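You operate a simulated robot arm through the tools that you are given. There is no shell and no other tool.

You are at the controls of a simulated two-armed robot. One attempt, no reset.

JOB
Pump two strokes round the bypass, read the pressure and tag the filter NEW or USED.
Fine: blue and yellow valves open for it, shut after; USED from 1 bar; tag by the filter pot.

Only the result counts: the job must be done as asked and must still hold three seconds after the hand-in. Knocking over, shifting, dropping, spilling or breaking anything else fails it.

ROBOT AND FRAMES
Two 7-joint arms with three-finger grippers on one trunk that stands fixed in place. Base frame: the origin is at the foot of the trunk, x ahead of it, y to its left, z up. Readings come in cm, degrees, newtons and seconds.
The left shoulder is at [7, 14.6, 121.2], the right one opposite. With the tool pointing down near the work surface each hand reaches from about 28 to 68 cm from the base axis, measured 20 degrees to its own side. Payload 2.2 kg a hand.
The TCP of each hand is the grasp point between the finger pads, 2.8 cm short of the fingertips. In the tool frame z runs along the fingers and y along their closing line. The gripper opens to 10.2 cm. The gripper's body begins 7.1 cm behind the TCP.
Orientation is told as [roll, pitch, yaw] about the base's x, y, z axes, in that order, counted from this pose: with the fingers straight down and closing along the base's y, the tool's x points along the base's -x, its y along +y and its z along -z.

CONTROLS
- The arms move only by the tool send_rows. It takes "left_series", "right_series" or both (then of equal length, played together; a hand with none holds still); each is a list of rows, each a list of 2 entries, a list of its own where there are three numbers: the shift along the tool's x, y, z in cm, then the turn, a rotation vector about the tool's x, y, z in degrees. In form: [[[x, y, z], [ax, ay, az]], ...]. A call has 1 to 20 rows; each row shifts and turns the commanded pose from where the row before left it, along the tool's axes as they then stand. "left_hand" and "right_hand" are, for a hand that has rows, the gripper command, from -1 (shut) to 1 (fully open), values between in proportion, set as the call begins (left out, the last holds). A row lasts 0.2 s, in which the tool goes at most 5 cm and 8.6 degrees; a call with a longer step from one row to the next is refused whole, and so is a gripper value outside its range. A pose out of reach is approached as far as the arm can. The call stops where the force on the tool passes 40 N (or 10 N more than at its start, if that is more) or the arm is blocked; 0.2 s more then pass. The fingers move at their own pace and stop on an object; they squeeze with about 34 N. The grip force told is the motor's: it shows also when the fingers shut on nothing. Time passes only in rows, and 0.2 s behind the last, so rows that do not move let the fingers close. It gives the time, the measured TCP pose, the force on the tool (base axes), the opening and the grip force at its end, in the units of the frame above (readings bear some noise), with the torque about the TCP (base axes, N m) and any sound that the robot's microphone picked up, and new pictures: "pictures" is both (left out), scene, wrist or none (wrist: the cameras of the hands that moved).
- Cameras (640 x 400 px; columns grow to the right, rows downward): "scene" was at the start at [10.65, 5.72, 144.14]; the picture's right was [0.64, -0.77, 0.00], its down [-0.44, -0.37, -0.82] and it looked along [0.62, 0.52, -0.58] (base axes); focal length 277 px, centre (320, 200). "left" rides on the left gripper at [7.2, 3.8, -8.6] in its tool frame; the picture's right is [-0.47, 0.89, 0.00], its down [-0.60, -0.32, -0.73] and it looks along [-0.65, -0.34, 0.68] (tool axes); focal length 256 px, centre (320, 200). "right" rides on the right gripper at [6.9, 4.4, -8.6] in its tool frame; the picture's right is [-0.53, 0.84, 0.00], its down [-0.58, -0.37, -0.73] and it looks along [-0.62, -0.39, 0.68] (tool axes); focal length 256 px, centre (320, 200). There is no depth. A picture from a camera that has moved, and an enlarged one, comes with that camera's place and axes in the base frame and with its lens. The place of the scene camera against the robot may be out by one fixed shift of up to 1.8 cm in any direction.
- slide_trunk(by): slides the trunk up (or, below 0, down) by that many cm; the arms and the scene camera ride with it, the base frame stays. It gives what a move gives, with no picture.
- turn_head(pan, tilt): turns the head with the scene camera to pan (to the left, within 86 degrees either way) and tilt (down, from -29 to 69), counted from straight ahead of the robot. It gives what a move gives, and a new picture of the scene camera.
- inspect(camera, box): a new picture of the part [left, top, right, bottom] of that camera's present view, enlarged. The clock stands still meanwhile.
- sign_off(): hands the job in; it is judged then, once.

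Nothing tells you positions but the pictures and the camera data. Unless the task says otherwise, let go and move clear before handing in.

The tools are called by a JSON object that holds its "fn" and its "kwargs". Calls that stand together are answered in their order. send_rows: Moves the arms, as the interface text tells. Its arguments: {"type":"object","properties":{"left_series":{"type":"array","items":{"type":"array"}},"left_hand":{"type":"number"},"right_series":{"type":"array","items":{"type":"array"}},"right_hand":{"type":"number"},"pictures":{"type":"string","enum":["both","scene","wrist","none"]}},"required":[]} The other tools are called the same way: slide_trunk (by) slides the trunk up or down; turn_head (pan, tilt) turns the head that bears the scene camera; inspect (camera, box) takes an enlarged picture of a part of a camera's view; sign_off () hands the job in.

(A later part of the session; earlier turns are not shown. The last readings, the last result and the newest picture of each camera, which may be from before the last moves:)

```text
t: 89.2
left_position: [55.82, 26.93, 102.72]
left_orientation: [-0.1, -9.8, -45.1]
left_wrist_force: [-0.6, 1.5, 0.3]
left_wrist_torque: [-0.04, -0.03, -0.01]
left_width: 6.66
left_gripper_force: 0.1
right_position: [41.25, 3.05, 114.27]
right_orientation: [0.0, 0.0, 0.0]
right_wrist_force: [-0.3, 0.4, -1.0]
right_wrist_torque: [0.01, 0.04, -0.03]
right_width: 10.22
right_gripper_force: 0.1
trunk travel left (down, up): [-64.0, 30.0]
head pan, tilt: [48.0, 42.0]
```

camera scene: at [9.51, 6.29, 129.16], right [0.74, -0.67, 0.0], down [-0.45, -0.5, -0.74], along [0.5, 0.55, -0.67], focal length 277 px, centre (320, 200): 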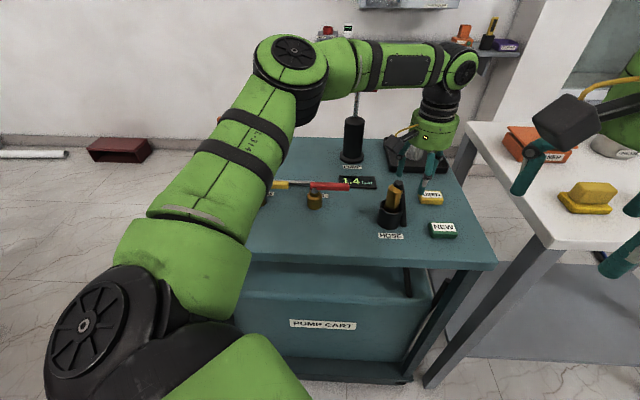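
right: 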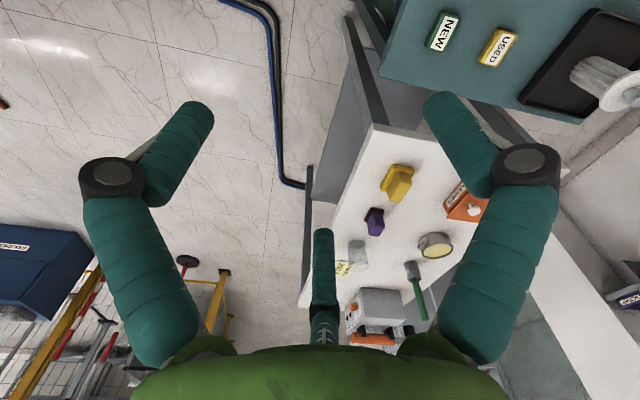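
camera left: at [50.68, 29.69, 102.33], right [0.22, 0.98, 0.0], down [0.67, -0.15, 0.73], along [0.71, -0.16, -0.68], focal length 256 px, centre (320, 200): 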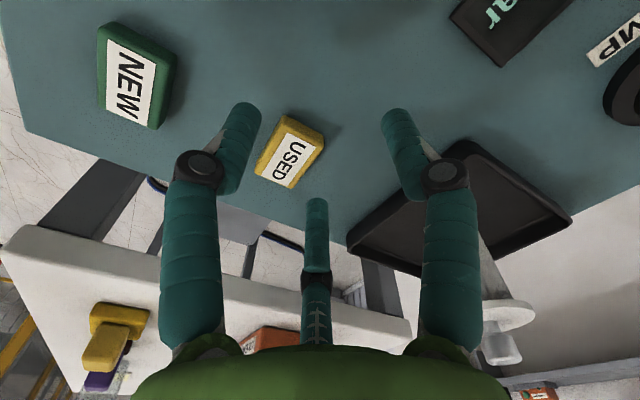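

{"fn": "send_rows", "kwargs": {"left_series": [[[-1.8, 0.8, 1.33], [0, 0, 0]], [[-1.8, 0.8, 1.33], [0, 0, 0]], [[0.03, 0.2, 3.04], [0, 0, 0]], [[0.03, 0, 3.04], [0, 0, 0]], [[0.12, 0, 0.7], [0, 0, 0]], [[0, 0, 0], [0, 0, 0]]]}}

```text
t: 90.6
left_position: [60.57, 24.72, 94.05]
left_orientation: [0.0, -9.8, -44.9]
left_wrist_force: [0.2, 0.4, -0.6]
left_wrist_torque: [0.0, 0.01, 0.0]
left_width: 6.61
left_gripper_force: 0.2
right_position: [41.2, 3.14, 114.23]
right_orientation: [-0.1, 0.0, 0.2]
right_wrist_force: [0.2, -0.4, 0.0]
right_wrist_torque: [-0.02, 0.03, 0.01]
right_width: 10.19
right_gripper_force: 0.1
trunk travel left (down, up): [-64.0, 30.0]
head pan, tilt: [48.0, 42.0]
camera scene: at [9.49, 6.3, 132.16], right [0.74, -0.67, 0.0], down [-0.45, -0.5, -0.74], along [0.5, 0.55, -0.67], focal length 277 px, centre (320, 200)
camera left: at [57.17, 33.58, 101.34], right [0.95, 0.3, 0.08], down [0.11, -0.56, 0.82], along [0.29, -0.77, -0.56], focal length 256 px, centre (320, 200)
```

scene: 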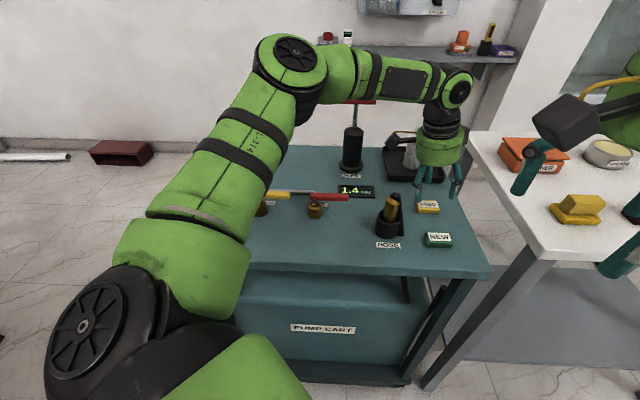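
left: 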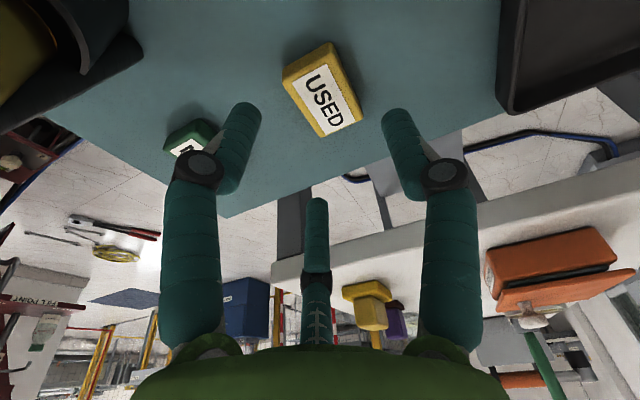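

Reached. I'll check the alignment with the tag.

{"fn": "inspect", "kwargs": {"camera": "left", "box": [240, 30, 400, 150]}}

{"fn": "inspect", "kwargs": {"camera": "scene", "box": [370, 130, 490, 260]}}

```text
3.33 times, centred on (320, 90) of left
camera zoom: at [57.17, 33.58, 101.34], right [0.95, 0.3, 0.08], down [0.11, -0.56, 0.82], along [0.29, -0.77, -0.56], focal length 853 px, centre (320, 567)
```

zoom: 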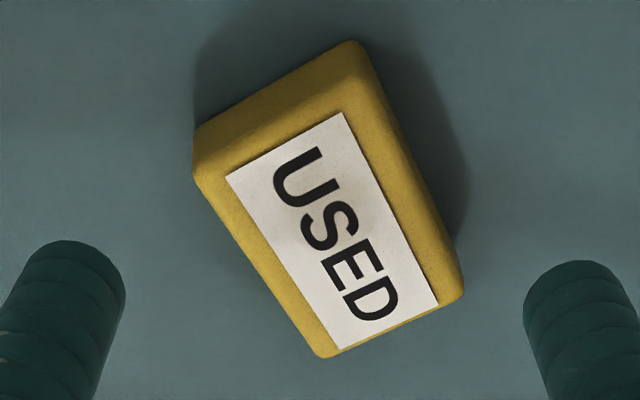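

```text
3.08 times, centred on (430, 195) of scene
camera zoom: at [9.49, 6.3, 132.16], right [0.74, -0.67, 0.0], down [-0.45, -0.5, -0.74], along [0.5, 0.55, -0.67], focal length 853 px, centre (-18, 215)
```

zoom: 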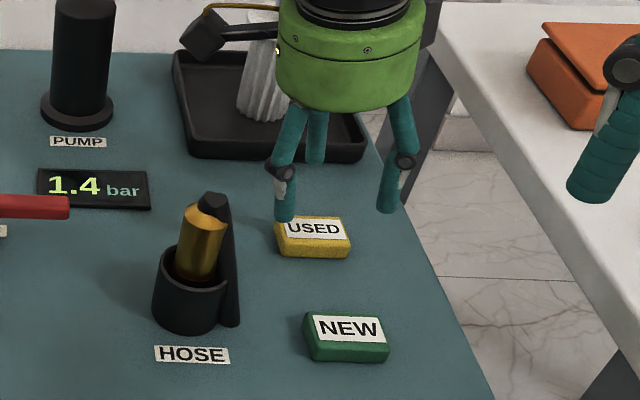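

{"fn": "send_rows", "kwargs": {"left_series": [[[0.35, 0.05, 1.4], [0, 0, 0]], [[0.35, 0, 1.4], [0, 0, 0]], [[0.34, 0, 1.39], [0, 0, 0]], [[0, 0, 0], [0, 0, 0]]]}}

{"fn": "inspect", "kwargs": {"camera": "scene", "box": [370, 130, 490, 260]}}

{"fn": "inspect", "kwargs": {"camera": "left", "box": [160, 60, 480, 260]}}

```text
t: 91.6
left_position: [59.83, 25.12, 89.7]
left_orientation: [0.0, -10.0, -45.1]
left_wrist_force: [0.7, -0.2, -0.2]
left_wrist_torque: [-0.03, -0.01, 0.04]
left_width: 6.62
left_gripper_force: 0.0
left hand out of reach, approached as far as the arm can: row 3
right_position: [41.21, 3.16, 114.27]
right_orientation: [0.0, -0.1, 0.1]
right_wrist_force: [-0.3, -1.0, 0.3]
right_wrist_torque: [0.01, -0.01, 0.01]
right_width: 10.19
right_gripper_force: 0.1
trunk travel left (down, up): [-64.0, 30.0]
head pan, tilt: [48.0, 42.0]
camera scene: at [9.5, 6.29, 132.16], right [0.74, -0.67, 0.0], down [-0.45, -0.5, -0.74], along [0.5, 0.55, -0.67], focal length 277 px, centre (320, 200)
camera left: at [56.51, 33.98, 97.06], right [0.95, 0.3, 0.08], down [0.11, -0.56, 0.82], along [0.29, -0.77, -0.56], focal length 256 px, centre (320, 200)
```

scene: 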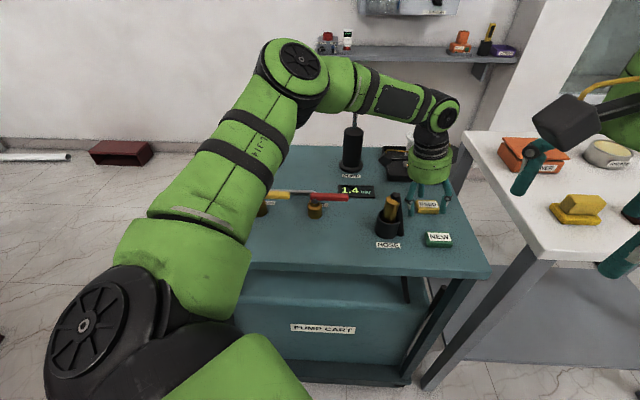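
left: 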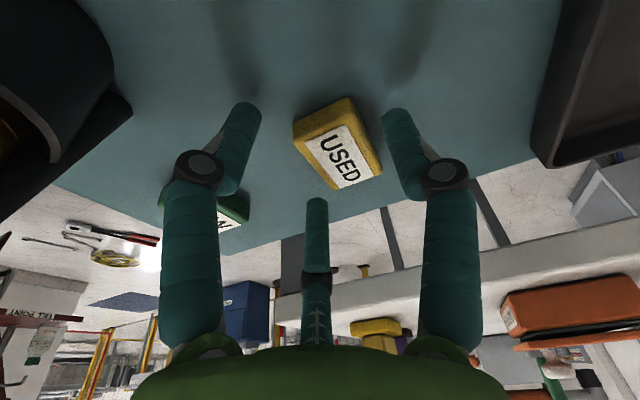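

```text
3.08 times, centred on (430, 195) of scene
camera zoom: at [9.5, 6.29, 132.16], right [0.74, -0.67, 0.0], down [-0.45, -0.5, -0.74], along [0.5, 0.55, -0.67], focal length 853 px, centre (-18, 215)
```

zoom: 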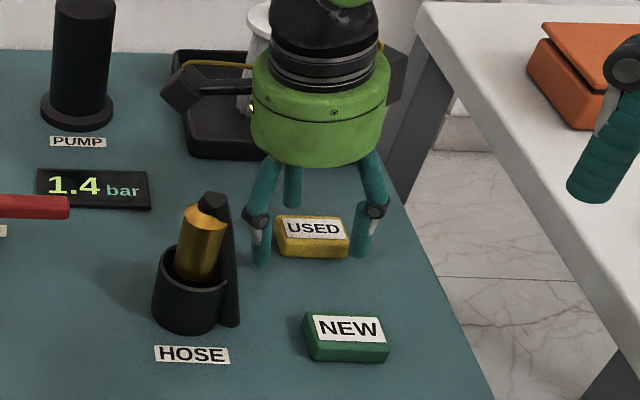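

```text
2.00 times, centred on (320, 160) of left
camera zoom: at [56.51, 33.98, 97.06], right [0.95, 0.3, 0.08], down [0.11, -0.56, 0.82], along [0.29, -0.77, -0.56], focal length 512 px, centre (320, 280)
```

zoom: 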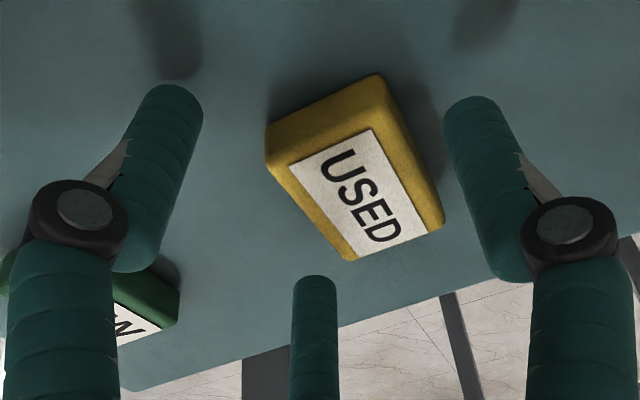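

Alignment is good but the last bit is at the edge of reach. I'll go up a little and use the trunk to lower the hand instead.

{"fn": "send_rows", "kwargs": {"left_series": [[[-0.35, 0.1, -1.55], [0, 0, 0]], [[-0.35, 0.1, -1.55], [0, 0, 0]], [[-0.35, 0, -1.55], [0, 0, 0]], [[-0.36, 0, -1.6], [0, 0, 0]], [[0, 0, 0], [0, 0, 0]]], "pictures": "none"}}

```text
t: 92.8
left_position: [60.42, 25.05, 96.31]
left_orientation: [0.0, -9.9, -45.0]
left_wrist_force: [-0.6, -0.1, -0.1]
left_wrist_torque: [0.03, 0.02, -0.01]
left_width: 6.62
left_gripper_force: 0.0
right_position: [41.19, 3.07, 114.31]
right_orientation: [0.0, 0.0, 0.0]
right_wrist_force: [-0.3, 0.5, -0.4]
right_wrist_torque: [0.0, -0.02, 0.01]
right_width: 10.22
right_gripper_force: 0.1
trunk travel left (down, up): [-64.0, 30.0]
head pan, tilt: [48.0, 42.0]
```

{"fn": "slide_trunk", "kwargs": {"by": -6.5}}

{"fn": "inspect", "kwargs": {"camera": "left", "box": [160, 60, 480, 260]}}

{"fn": "inspect", "kwargs": {"camera": "scene", "box": [370, 110, 490, 240]}}

```text
t: 93.8
left_position: [60.34, 25.09, 89.82]
left_orientation: [0.0, -9.7, -45.0]
left_wrist_force: [-0.5, -0.6, -0.3]
left_wrist_torque: [-0.03, 0.03, 0.01]
left_width: 6.64
left_gripper_force: 0.1
right_position: [41.12, 3.11, 107.84]
right_orientation: [0.1, 0.0, 0.1]
right_wrist_force: [0.1, -0.1, 0.0]
right_wrist_torque: [0.01, -0.01, 0.04]
right_width: 10.21
right_gripper_force: 0.0
trunk travel left (down, up): [-57.5, 36.5]
head pan, tilt: [48.0, 42.0]
```

```text
2.00 times, centred on (320, 160) of left
camera zoom: at [56.93, 33.86, 97.06], right [0.95, 0.3, 0.08], down [0.11, -0.56, 0.82], along [0.29, -0.77, -0.56], focal length 512 px, centre (320, 280)
```

zoom: 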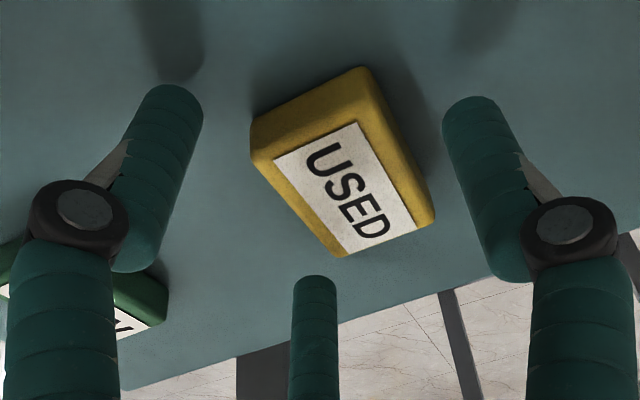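

```text
3.08 times, centred on (430, 175) of scene
camera zoom: at [9.48, 6.29, 125.66], right [0.74, -0.67, 0.0], down [-0.45, -0.5, -0.74], along [0.5, 0.55, -0.67], focal length 853 px, centre (-18, 277)
```

zoom: 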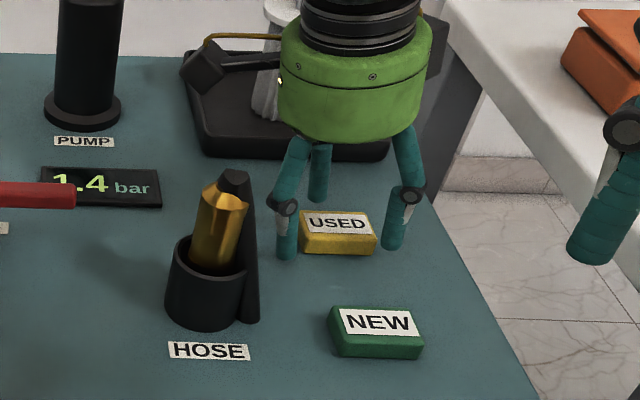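

Well centred. I'll part-close the fingers, lower a touch, then grip.

{"fn": "send_rows", "kwargs": {"left_series": [[[0, 0, 0], [0, 0, 0]], [[0, 0, 0], [0, 0, 0]]], "left_hand": 0.03, "pictures": "none"}}

{"fn": "slide_trunk", "kwargs": {"by": -0.35}}

{"fn": "inspect", "kwargs": {"camera": "scene", "box": [370, 110, 490, 240]}}

{"fn": "inspect", "kwargs": {"camera": "left", "box": [160, 60, 480, 260]}}

```text
t: 94.4
left_position: [60.35, 24.93, 89.74]
left_orientation: [0.0, -9.8, -45.0]
left_wrist_force: [0.6, -0.1, 0.2]
left_wrist_torque: [-0.01, 0.0, 0.01]
left_width: 5.27
left_gripper_force: 0.1
right_position: [41.14, 3.09, 107.87]
right_orientation: [0.0, 0.1, 0.0]
right_wrist_force: [-0.5, 0.2, 0.3]
right_wrist_torque: [-0.01, -0.04, 0.01]
right_width: 10.22
right_gripper_force: 0.1
trunk travel left (down, up): [-57.5, 36.5]
head pan, tilt: [48.0, 42.0]
```

```text
t: 95.0
left_position: [60.25, 25.05, 89.34]
left_orientation: [0.0, -9.9, -45.0]
left_wrist_force: [-0.1, 0.2, -0.3]
left_wrist_torque: [0.0, 0.0, -0.01]
left_width: 5.28
left_gripper_force: 0.0
right_position: [41.37, 3.14, 107.41]
right_orientation: [0.0, -0.1, 0.1]
right_wrist_force: [0.8, 0.3, -0.2]
right_wrist_torque: [-0.05, -0.01, 0.02]
right_width: 10.18
right_gripper_force: 0.0
trunk travel left (down, up): [-57.2, 36.8]
head pan, tilt: [48.0, 42.0]
```

```text
3.08 times, centred on (430, 175) of scene
camera zoom: at [9.5, 6.3, 125.3], right [0.74, -0.67, 0.0], down [-0.45, -0.5, -0.74], along [0.5, 0.55, -0.67], focal length 853 px, centre (-18, 277)
```

zoom: 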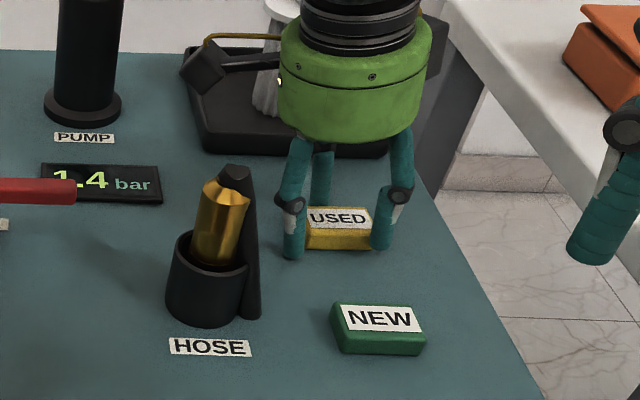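

```text
2.00 times, centred on (320, 160) of left
camera zoom: at [56.95, 33.87, 96.68], right [0.95, 0.3, 0.08], down [0.11, -0.56, 0.82], along [0.29, -0.77, -0.56], focal length 512 px, centre (320, 280)
```

zoom: 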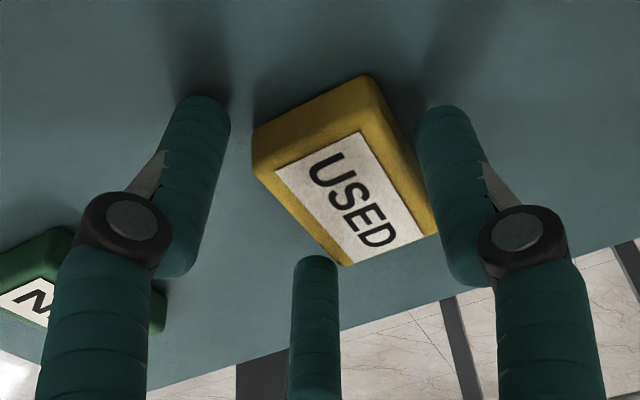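

{"fn": "send_rows", "kwargs": {"left_series": [[[0, 0, 0], [0, 0, 0]], [[0, 0, 0], [0, 0, 0]], [[0, 0, 0], [0, 0, 0]]], "left_hand": -1}}

{"fn": "inspect", "kwargs": {"camera": "scene", "box": [370, 110, 490, 240]}}

{"fn": "inspect", "kwargs": {"camera": "left", "box": [160, 60, 480, 260]}}

```text
t: 95.8
left_position: [60.44, 25.14, 89.35]
left_orientation: [0.0, -9.8, -45.0]
left_wrist_force: [0.3, -0.3, 1.5]
left_wrist_torque: [-0.05, -0.01, -0.01]
left_width: 4.49
left_gripper_force: 34.2
right_position: [41.17, 3.13, 107.54]
right_orientation: [0.0, 0.1, 0.0]
right_wrist_force: [-0.2, 0.2, 0.9]
right_wrist_torque: [-0.02, 0.0, 0.01]
right_width: 10.22
right_gripper_force: 0.1
trunk travel left (down, up): [-57.2, 36.8]
head pan, tilt: [48.0, 42.0]
camera scene: at [9.49, 6.29, 125.31], right [0.74, -0.67, 0.0], down [-0.45, -0.5, -0.74], along [0.5, 0.55, -0.67], focal length 277 px, centre (320, 200)
camera left: at [56.94, 33.86, 96.7], right [0.95, 0.3, 0.08], down [0.11, -0.56, 0.82], along [0.29, -0.77, -0.56], focal length 256 px, centre (320, 200)
```

scene: 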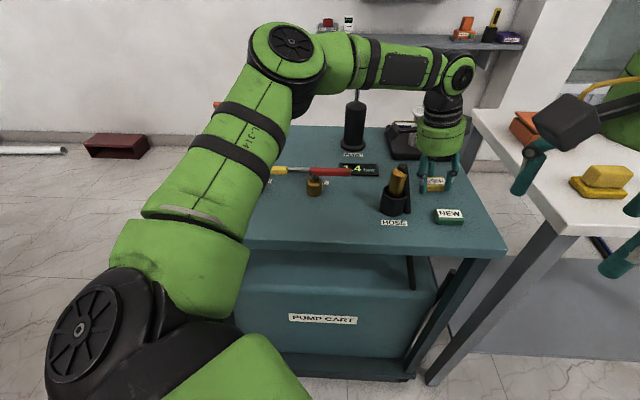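
left: 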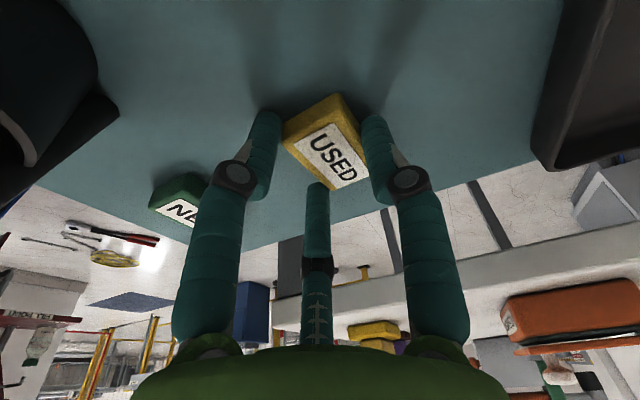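

```text
3.08 times, centred on (430, 175) of scene
camera zoom: at [9.49, 6.29, 125.31], right [0.74, -0.67, 0.0], down [-0.45, -0.5, -0.74], along [0.5, 0.55, -0.67], focal length 853 px, centre (-18, 277)
```

zoom: 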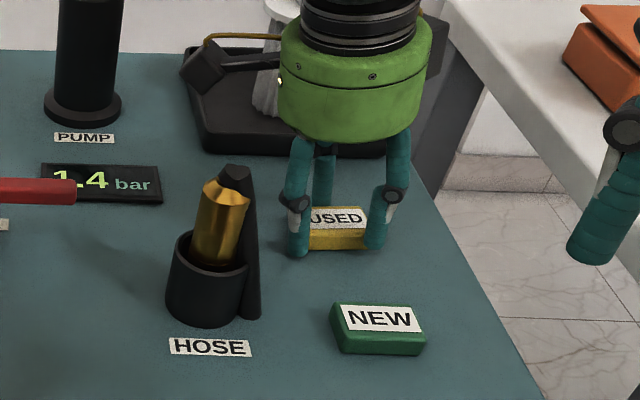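

```text
2.00 times, centred on (320, 160) of left
camera zoom: at [56.94, 33.86, 96.7], right [0.95, 0.3, 0.08], down [0.11, -0.56, 0.82], along [0.29, -0.77, -0.56], focal length 512 px, centre (320, 280)
```

zoom: 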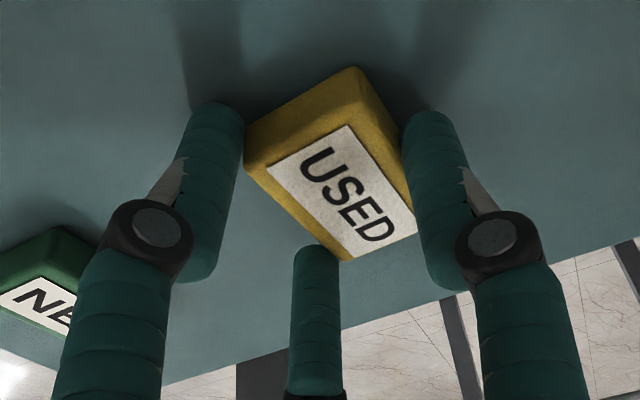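

Gripped at 4.5 cm as predicted. I'll lift straight up with the trunk and check the hold.

{"fn": "slide_trunk", "kwargs": {"by": 4}}

{"fn": "inspect", "kwargs": {"camera": "scene", "box": [370, 110, 490, 240]}}

{"fn": "inspect", "kwargs": {"camera": "left", "box": [160, 60, 480, 260]}}

```text
t: 96.6
left_position: [60.47, 25.06, 93.31]
left_orientation: [0.1, -9.8, -45.0]
left_wrist_force: [0.6, -0.1, 0.1]
left_wrist_torque: [-0.01, 0.07, -0.02]
left_width: 4.63
left_gripper_force: 34.0
right_position: [41.27, 3.15, 111.43]
right_orientation: [-0.1, 0.0, 0.0]
right_wrist_force: [0.0, 0.3, -0.2]
right_wrist_torque: [-0.01, 0.04, 0.03]
right_width: 10.19
right_gripper_force: 0.0
trunk travel left (down, up): [-61.2, 32.8]
head pan, tilt: [48.0, 42.0]
```

```text
3.08 times, centred on (430, 175) of scene
camera zoom: at [9.56, 6.31, 129.3], right [0.74, -0.67, 0.0], down [-0.45, -0.5, -0.74], along [0.5, 0.55, -0.67], focal length 853 px, centre (-18, 277)
```

zoom: 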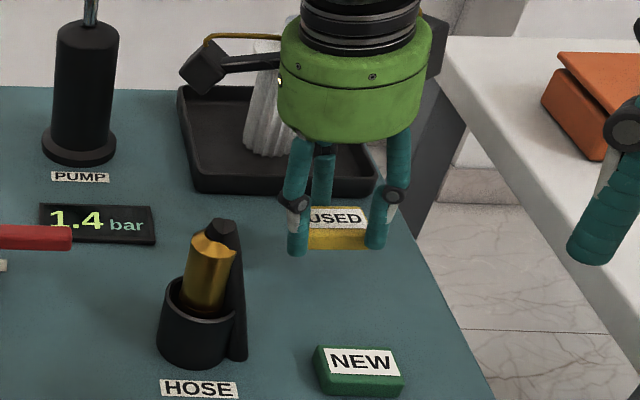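

```text
2.00 times, centred on (320, 160) of left
camera zoom: at [56.99, 33.88, 100.66], right [0.95, 0.3, 0.08], down [0.11, -0.56, 0.82], along [0.29, -0.77, -0.56], focal length 512 px, centre (320, 280)
```

zoom: 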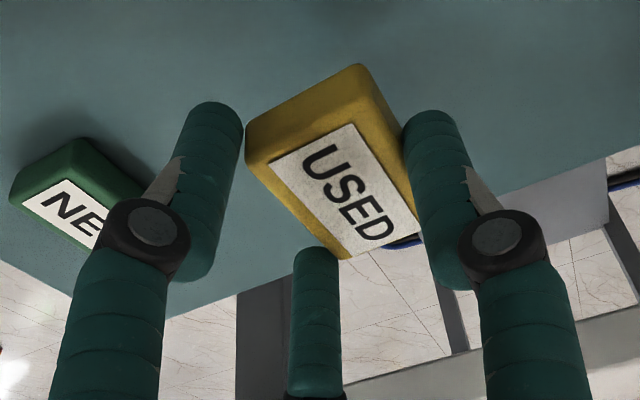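

The tag is held. I'll raise further with the trunk and then retract and turn the hand on the way to the filter pot.

{"fn": "slide_trunk", "kwargs": {"by": 8}}

{"fn": "send_rows", "kwargs": {"left_series": [[[1.68, 0, -2], [0, 0, 0]], [[1.68, 0, -2], [0, 0, 0]], [[1.68, 0, -2], [0, 0, 0]], [[0, 0, 0], [-1.28, 0, -7.39]], [[0, 0, 0], [-1.28, 0, -7.39]], [[0, 0, 0], [-1.28, 0, -7.39]], [[0, 0, 0], [-1.28, 0, -7.39]], [[0, 0, 0], [-1.28, 0, -7.39]], [[0, 0, 0], [-1.28, 0, -7.39]], [[0, 0, 0], [0, 0, 0]]]}}

```text
t: 97.8
left_position: [60.38, 24.96, 101.35]
left_orientation: [0.1, -9.8, -45.0]
left_wrist_force: [0.6, 0.0, -0.9]
left_wrist_torque: [-0.01, -0.01, 0.02]
left_width: 4.59
left_gripper_force: 33.8
right_position: [41.18, 3.15, 119.44]
right_orientation: [-0.1, 0.0, 0.0]
right_wrist_force: [-0.2, 0.6, -0.1]
right_wrist_torque: [-0.01, 0.01, -0.03]
right_width: 10.16
right_gripper_force: 0.0
trunk travel left (down, up): [-69.2, 24.8]
head pan, tilt: [48.0, 42.0]
```

```text
t: 100.0
left_position: [56.19, 29.27, 106.45]
left_orientation: [0.0, -9.9, 0.1]
left_wrist_force: [0.4, -0.1, -0.6]
left_wrist_torque: [0.0, -0.01, 0.02]
left_width: 4.57
left_gripper_force: 33.8
right_position: [41.32, 3.05, 119.54]
right_orientation: [-0.1, -0.1, 0.1]
right_wrist_force: [-0.2, -1.4, -0.5]
right_wrist_torque: [0.02, -0.01, -0.01]
right_width: 10.2
right_gripper_force: 0.1
trunk travel left (down, up): [-69.2, 24.8]
head pan, tilt: [48.0, 42.0]
camera scene: at [9.51, 6.31, 137.3], right [0.74, -0.67, 0.0], down [-0.45, -0.5, -0.74], along [0.5, 0.55, -0.67], focal length 277 px, centre (320, 200)
camera left: at [47.52, 33.1, 113.74], right [0.46, 0.89, 0.08], down [0.47, -0.32, 0.82], along [0.76, -0.34, -0.56], focal length 256 px, centre (320, 200)
```

scene: 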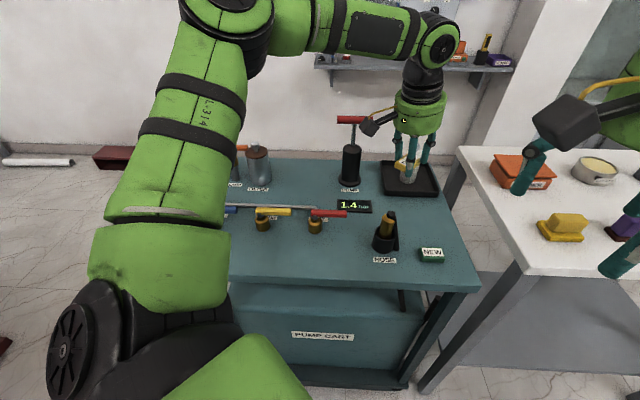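
left: 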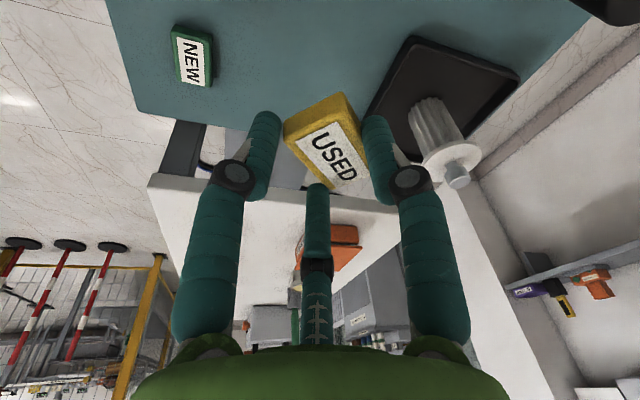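

{"fn": "send_rows", "kwargs": {"left_series": [[[2.61, 2.65, -0.45], [0, 0, 0]], [[2.61, 2.65, -0.45], [0, 0, 0]], [[2.61, 2.65, -0.45], [0, 0, 0]], [[2.61, 2.65, -0.45], [0, 0, 0]], [[2.61, 2.65, -0.45], [0, 0, 0]], [[2.61, 2.65, -0.45], [0, 0, 0]], [[2.61, 2.65, -0.45], [0, 0, 0]], [[2.61, 2.65, -0.45], [0, 0, 0]], [[0, 0, 0], [-1.28, 0, -7.39]], [[0, 0, 0], [-1.28, 0, -7.39]], [[0, 0, 0], [-1.28, 0, -7.39]], [[0, 0, 0], [-1.28, 0, -7.39]], [[0, 0, 0], [-1.28, 0, -7.39]], [[0, 0, 0], [-1.28, 0, -7.39]], [[0, 0, 0], [0, 0, 0]]]}}

```text
t: 103.2
left_position: [35.04, 50.41, 106.35]
left_orientation: [0.1, -9.9, 45.1]
left_wrist_force: [0.3, -0.3, -0.6]
left_wrist_torque: [0.01, -0.01, 0.02]
left_width: 4.56
left_gripper_force: 34.3
right_position: [41.08, 3.2, 119.47]
right_orientation: [0.0, 0.0, 0.0]
right_wrist_force: [-0.1, -0.7, 0.0]
right_wrist_torque: [-0.01, 0.0, -0.02]
right_width: 10.21
right_gripper_force: 0.0
trunk travel left (down, up): [-69.2, 24.8]
head pan, tilt: [48.0, 42.0]
camera scene: at [9.52, 6.31, 137.3], right [0.74, -0.67, 0.0], down [-0.45, -0.5, -0.74], along [0.5, 0.55, -0.67], focal length 277 px, centre (320, 200)
camera left: at [26.16, 47.11, 113.71], right [-0.3, 0.95, 0.08], down [0.56, 0.11, 0.82], along [0.77, 0.3, -0.56], focal length 256 px, centre (320, 200)
```

scene: 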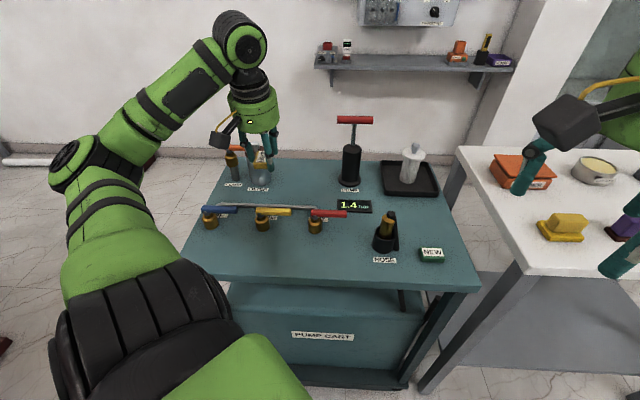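
left: 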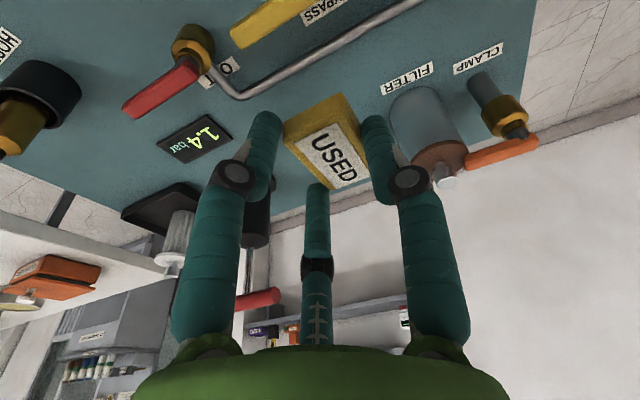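

Now over the cart centre with the tag turned. I'll move to the spot just right of the filter pot and come down partway to check.

{"fn": "send_rows", "kwargs": {"left_series": [[[-3.35, -0.1, 0.58], [0, 0, 0]], [[-3.35, -0.1, 0.58], [0, 0, 0]], [[-3.35, -0.1, 0.58], [0, 0, 0]], [[-3.35, -0.1, 0.58], [0, 0, 0]], [[0.5, 0, 2.95], [0, 0, 0]], [[0.5, 0, 2.95], [0, 0, 0]], [[0.5, 0, 2.95], [0, 0, 0]], [[0, 0, 0], [0, 0, 0]]]}}

{"fn": "inspect", "kwargs": {"camera": "scene", "box": [200, 100, 340, 230]}}

```text
t: 105.0
left_position: [44.91, 59.72, 97.38]
left_orientation: [-0.1, -9.9, 45.0]
left_wrist_force: [0.4, -0.2, -0.3]
left_wrist_torque: [-0.01, 0.0, -0.01]
left_width: 4.56
left_gripper_force: 33.6
right_position: [41.14, 3.05, 119.41]
right_orientation: [0.0, -0.1, 0.1]
right_wrist_force: [0.8, 0.1, -0.1]
right_wrist_torque: [0.03, -0.03, 0.03]
right_width: 10.22
right_gripper_force: 0.1
trunk travel left (down, up): [-69.2, 24.8]
head pan, tilt: [48.0, 42.0]
camera scene: at [9.43, 6.28, 137.31], right [0.74, -0.67, 0.0], down [-0.45, -0.5, -0.74], along [0.5, 0.55, -0.67], focal length 277 px, centre (320, 200)
camera left: at [36.07, 56.42, 104.75], right [-0.3, 0.95, 0.08], down [0.56, 0.11, 0.82], along [0.77, 0.29, -0.56], focal length 256 px, centre (320, 200)
```

scene: 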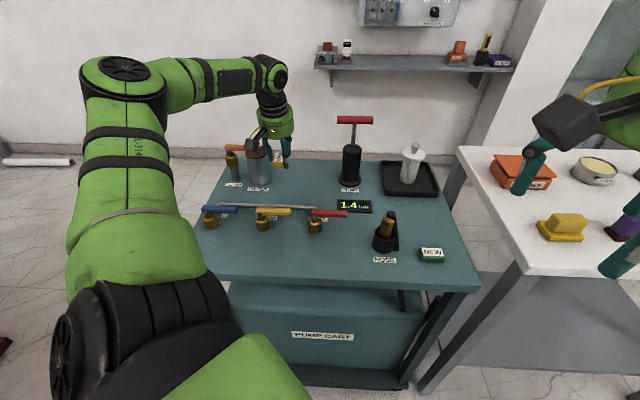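
left: 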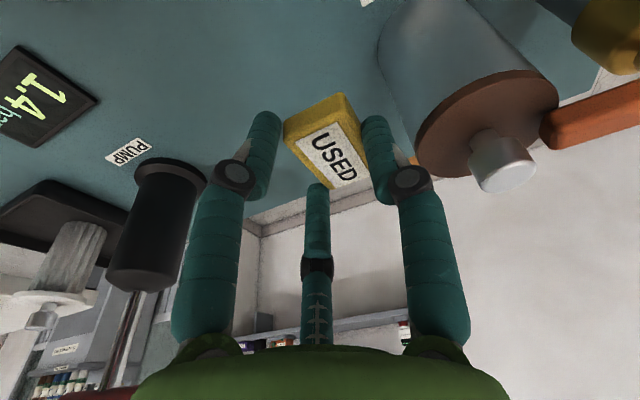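

```text
3.08 times, centred on (270, 165) of scene
camera zoom: at [9.43, 6.28, 137.31], right [0.74, -0.67, 0.0], down [-0.45, -0.5, -0.74], along [0.5, 0.55, -0.67], focal length 853 px, centre (474, 308)
```

zoom: 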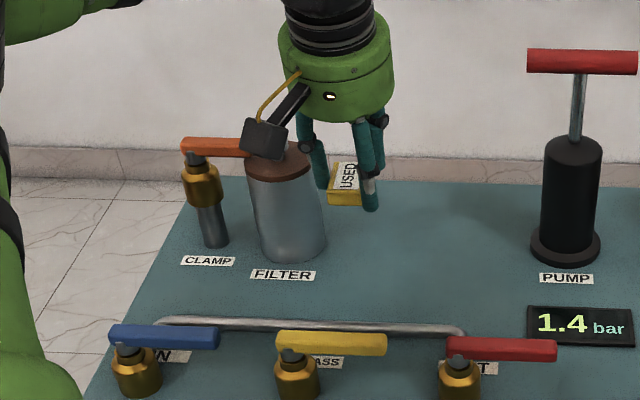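

Clear of the pot but I'll shift 0.6 cm away for finger room, then lower to the table.

{"fn": "send_rows", "kwargs": {"left_series": [[[0, -0.6, 0], [0, 0, 0]], [[0.34, 0, 1.97], [0, 0, 0]], [[0.34, 0, 1.97], [0, 0, 0]], [[0.34, 0, 1.97], [0, 0, 0]], [[0.22, 0, 1.28], [0, 0, 0]], [[0, 0, 0], [0, 0, 0]]]}}

{"fn": "inspect", "kwargs": {"camera": "scene", "box": [200, 100, 340, 230]}}

{"fn": "inspect", "kwargs": {"camera": "left", "box": [160, 60, 480, 260]}}

```text
t: 106.4
left_position: [45.35, 59.47, 90.07]
left_orientation: [0.0, -9.9, 45.1]
left_wrist_force: [0.5, 0.7, 0.1]
left_wrist_torque: [-0.03, -0.02, -0.02]
left_width: 4.56
left_gripper_force: 34.0
right_position: [41.21, 3.1, 119.31]
right_orientation: [0.0, 0.0, 0.0]
right_wrist_force: [0.1, -1.3, 0.8]
right_wrist_torque: [-0.01, -0.01, 0.04]
right_width: 10.21
right_gripper_force: 0.1
trunk travel left (down, up): [-69.2, 24.8]
head pan, tilt: [48.0, 42.0]
camera scene: at [9.49, 6.28, 137.31], right [0.74, -0.67, 0.0], down [-0.45, -0.5, -0.74], along [0.5, 0.55, -0.67], focal length 277 px, centre (320, 200)
camera left: at [36.54, 56.13, 97.47], right [-0.3, 0.95, 0.08], down [0.56, 0.11, 0.82], along [0.77, 0.29, -0.56], focal length 256 px, centre (320, 200)
```

scene: 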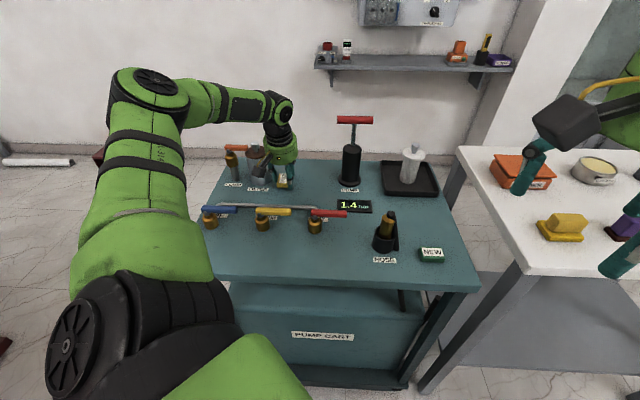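
left: 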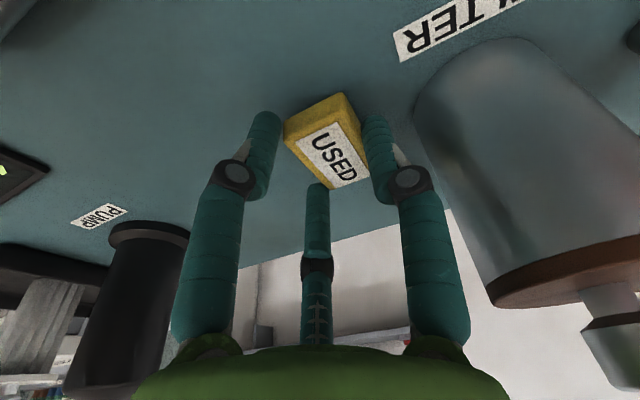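

```text
3.08 times, centred on (270, 165) of scene
camera zoom: at [9.49, 6.28, 137.31], right [0.74, -0.67, 0.0], down [-0.45, -0.5, -0.74], along [0.5, 0.55, -0.67], focal length 853 px, centre (474, 308)
```

zoom: 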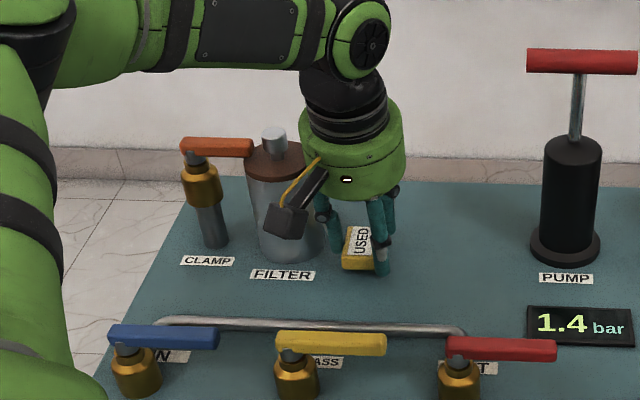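

```text
2.00 times, centred on (320, 160) of left
camera zoom: at [36.54, 56.13, 97.47], right [-0.3, 0.95, 0.08], down [0.56, 0.11, 0.82], along [0.77, 0.29, -0.56], focal length 512 px, centre (320, 280)
```

zoom: 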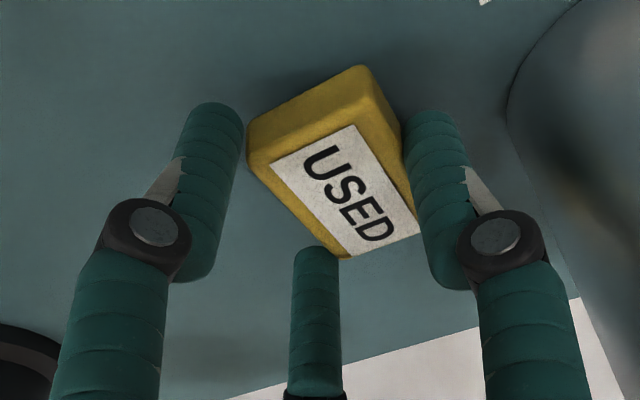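

{"fn": "send_rows", "kwargs": {"left_series": [[[0.035, 0, 0.2], [0, 0, 0]], [[0.035, 0, 0.2], [0, 0, 0]], [[0.035, 0, 0.2], [0, 0, 0]], [[0, 0, 0], [0, 0, 0]]]}}

```text
t: 107.4
left_position: [45.26, 59.38, 89.55]
left_orientation: [0.0, -9.7, 45.0]
left_wrist_force: [0.2, -1.1, -0.2]
left_wrist_torque: [0.02, -0.01, 0.0]
left_width: 4.56
left_gripper_force: 33.9
right_position: [41.08, 3.16, 119.43]
right_orientation: [0.0, 0.0, 0.1]
right_wrist_force: [0.2, 0.0, 0.4]
right_wrist_torque: [0.01, 0.01, 0.03]
right_width: 10.2
right_gripper_force: 0.0
trunk travel left (down, up): [-69.2, 24.8]
head pan, tilt: [48.0, 42.0]
camera scene: at [9.5, 6.3, 137.31], right [0.74, -0.67, 0.0], down [-0.45, -0.5, -0.74], along [0.5, 0.55, -0.67], focal length 277 px, centre (320, 200)
camera left: at [36.49, 56.08, 96.86], right [-0.3, 0.95, 0.08], down [0.56, 0.11, 0.82], along [0.77, 0.29, -0.56], focal length 256 px, centre (320, 200)
```

scene: 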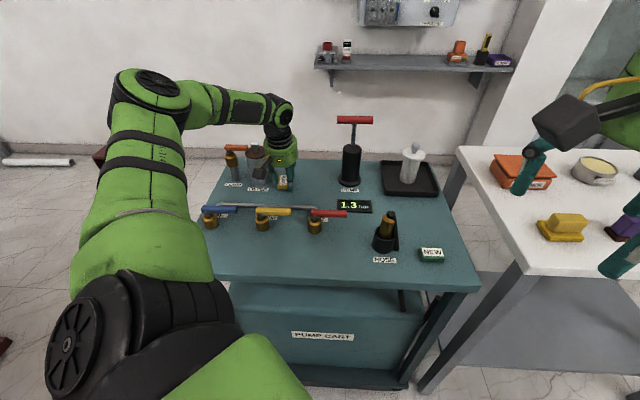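
left: 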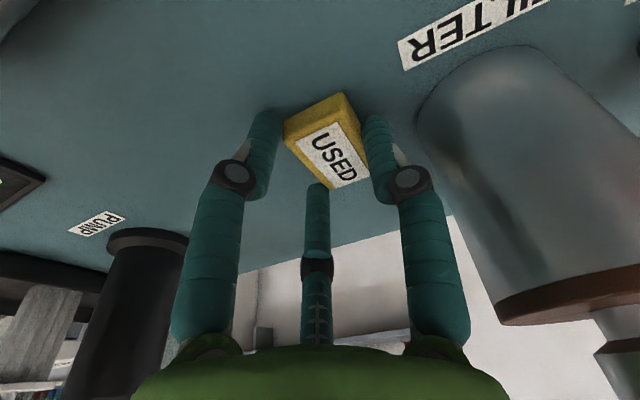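

{"fn": "send_rows", "kwargs": {"left_series": [[[0.025, 0, 0.15], [0, 0, 0]], [[0.02, 0, 0.12], [0, 0, 0]], [[0, 0, 0], [0, 0, 0]]], "pictures": "none"}}

{"fn": "send_rows", "kwargs": {"left_series": [[[0, 0, 0], [0, 0, 0]], [[0, 0, 0], [0, 0, 0]], [[0, 0, 0], [0, 0, 0]]], "left_hand": 0.2}}

{"fn": "inspect", "kwargs": {"camera": "left", "box": [160, 60, 480, 260]}}

{"fn": "inspect", "kwargs": {"camera": "scene", "box": [200, 100, 340, 230]}}

```text
t: 108.2
left_position: [45.31, 59.4, 89.34]
left_orientation: [-0.1, -10.0, 45.1]
left_wrist_force: [-0.5, 0.5, 4.6]
left_wrist_torque: [0.07, -0.12, 0.04]
left_width: 4.61
left_gripper_force: 34.1
right_position: [41.17, 3.14, 119.53]
right_orientation: [0.1, -0.1, 0.0]
right_wrist_force: [1.2, -0.2, 0.4]
right_wrist_torque: [0.02, 0.02, 0.0]
right_width: 10.2
right_gripper_force: 0.0
trunk travel left (down, up): [-69.2, 24.8]
head pan, tilt: [48.0, 42.0]
```

```text
t: 109.0
left_position: [45.31, 59.5, 89.22]
left_orientation: [0.0, -9.9, 45.0]
left_wrist_force: [-0.4, -0.1, -0.6]
left_wrist_torque: [0.02, 0.01, 0.0]
left_width: 6.12
left_gripper_force: 0.1
right_position: [41.27, 3.03, 119.41]
right_orientation: [0.0, 0.0, -0.1]
right_wrist_force: [0.3, 0.0, -1.0]
right_wrist_torque: [0.03, 0.0, -0.04]
right_width: 10.2
right_gripper_force: 0.0
trunk travel left (down, up): [-69.2, 24.8]
head pan, tilt: [48.0, 42.0]
camera scene: at [9.52, 6.31, 137.3], right [0.74, -0.67, 0.0], down [-0.45, -0.5, -0.74], along [0.5, 0.55, -0.67], focal length 277 px, centre (320, 200)
camera left: at [36.53, 56.11, 96.57], right [-0.3, 0.95, 0.08], down [0.56, 0.11, 0.82], along [0.77, 0.29, -0.56], focal length 256 px, centre (320, 200)
```

scene: 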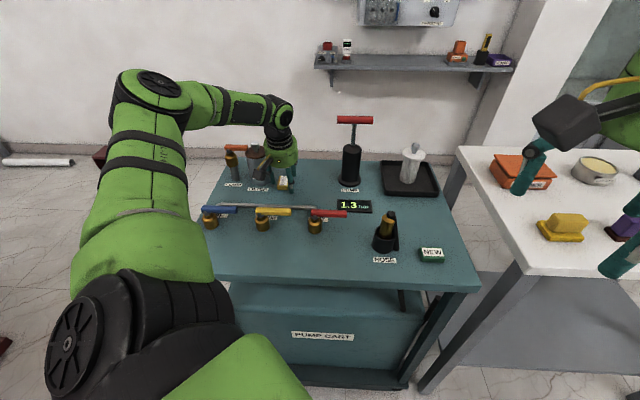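
left: 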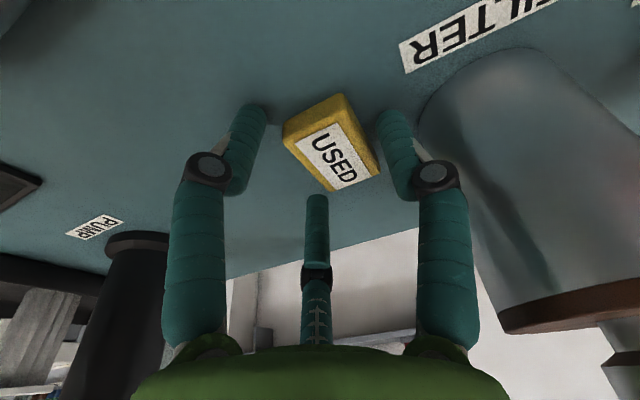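

```text
2.00 times, centred on (320, 160) of left
camera zoom: at [36.53, 56.11, 96.57], right [-0.3, 0.95, 0.08], down [0.56, 0.11, 0.82], along [0.77, 0.29, -0.56], focal length 512 px, centre (320, 280)
```

zoom: 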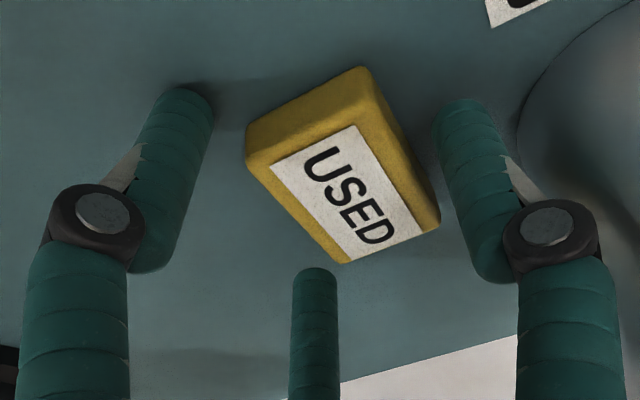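

```text
3.08 times, centred on (270, 165) of scene
camera zoom: at [9.52, 6.31, 137.3], right [0.74, -0.67, 0.0], down [-0.45, -0.5, -0.74], along [0.5, 0.55, -0.67], focal length 853 px, centre (474, 308)
```

zoom: 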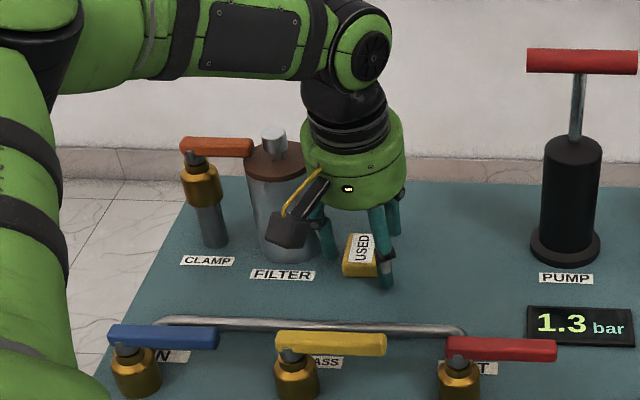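

The tag is on the table and free. I'll retreat along the tool axis and move clear.

{"fn": "send_rows", "kwargs": {"left_series": [[[0, 0, -1.5], [0, 0, 0]], [[0, 0, -2.5], [0, 0, 0]], [[0, 0, -4], [0, 0, 0]], [[0, 0, -4], [0, 0, 0]], [[0, 0, -4], [0, 0, 0]], [[0, 0, -4], [0, 0, 0]], [[4, 0, 0], [0, 0, 0]], [[4, 0, 0], [0, 0, 0]], [[4, 0, 0], [0, 0, 0]], [[4, 0, 0], [0, 0, 0]], [[4, 0, 0], [0, 0, 0]], [[0, 0, 0], [0, 0, 0]]]}}

{"fn": "inspect", "kwargs": {"camera": "scene", "box": [190, 120, 370, 250]}}

{"fn": "inspect", "kwargs": {"camera": "scene", "box": [320, 100, 480, 280]}}

```text
t: 111.6
left_position: [28.66, 43.31, 105.59]
left_orientation: [0.0, -9.8, 45.2]
left_wrist_force: [-0.3, 0.0, 0.0]
left_wrist_torque: [-0.04, 0.01, -0.01]
left_width: 6.15
left_gripper_force: 0.1
right_position: [41.03, 3.14, 119.47]
right_orientation: [0.0, 0.0, 0.1]
right_wrist_force: [-0.5, -0.1, -0.8]
right_wrist_torque: [0.01, 0.01, -0.01]
right_width: 10.2
right_gripper_force: 0.0
trunk travel left (down, up): [-69.2, 24.8]
head pan, tilt: [48.0, 42.0]
camera scene: at [9.48, 6.26, 137.31], right [0.74, -0.67, 0.0], down [-0.45, -0.5, -0.74], along [0.5, 0.55, -0.67], focal length 277 px, centre (320, 200)
camera left: at [19.95, 39.93, 112.89], right [-0.3, 0.95, 0.08], down [0.56, 0.11, 0.82], along [0.77, 0.29, -0.56], focal length 256 px, centre (320, 200)
```

scene: 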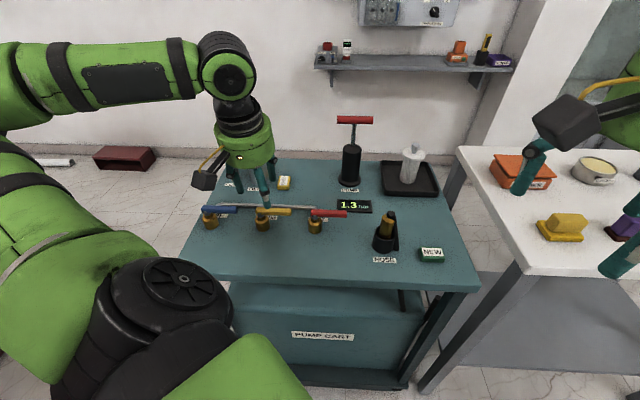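
left: 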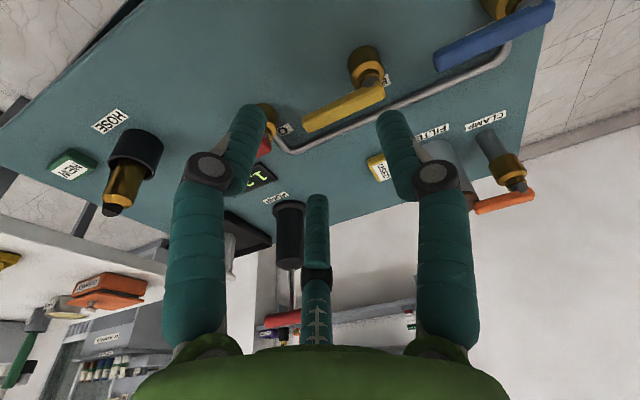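

```text
3.08 times, centred on (280, 185) of scene
camera zoom: at [9.48, 6.26, 137.31], right [0.74, -0.67, 0.0], down [-0.45, -0.5, -0.74], along [0.5, 0.55, -0.67], focal length 853 px, centre (443, 246)
```

zoom: 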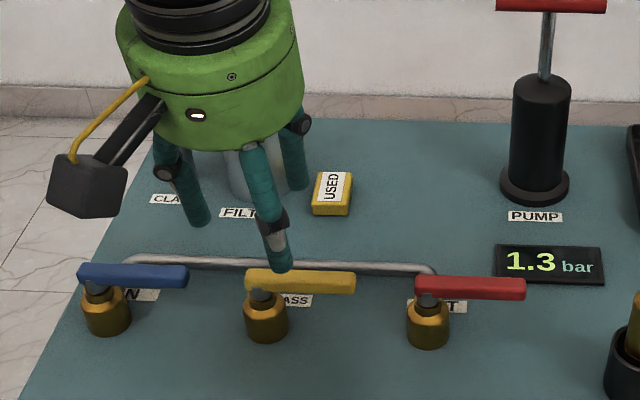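

```text
2.22 times, centred on (400, 190) of scene
camera zoom: at [9.48, 6.26, 137.31], right [0.74, -0.67, 0.0], down [-0.45, -0.5, -0.74], along [0.5, 0.55, -0.67], focal length 616 px, centre (142, 222)
```

zoom: 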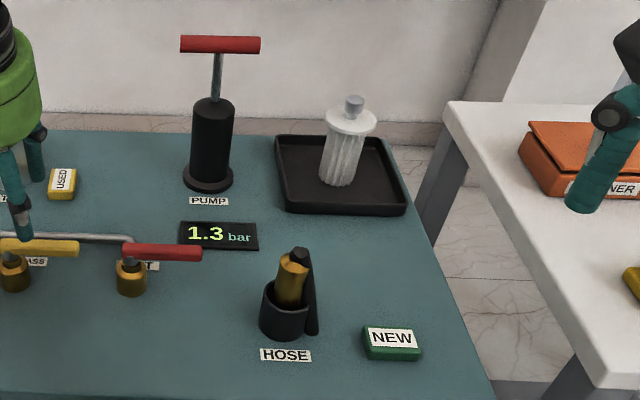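

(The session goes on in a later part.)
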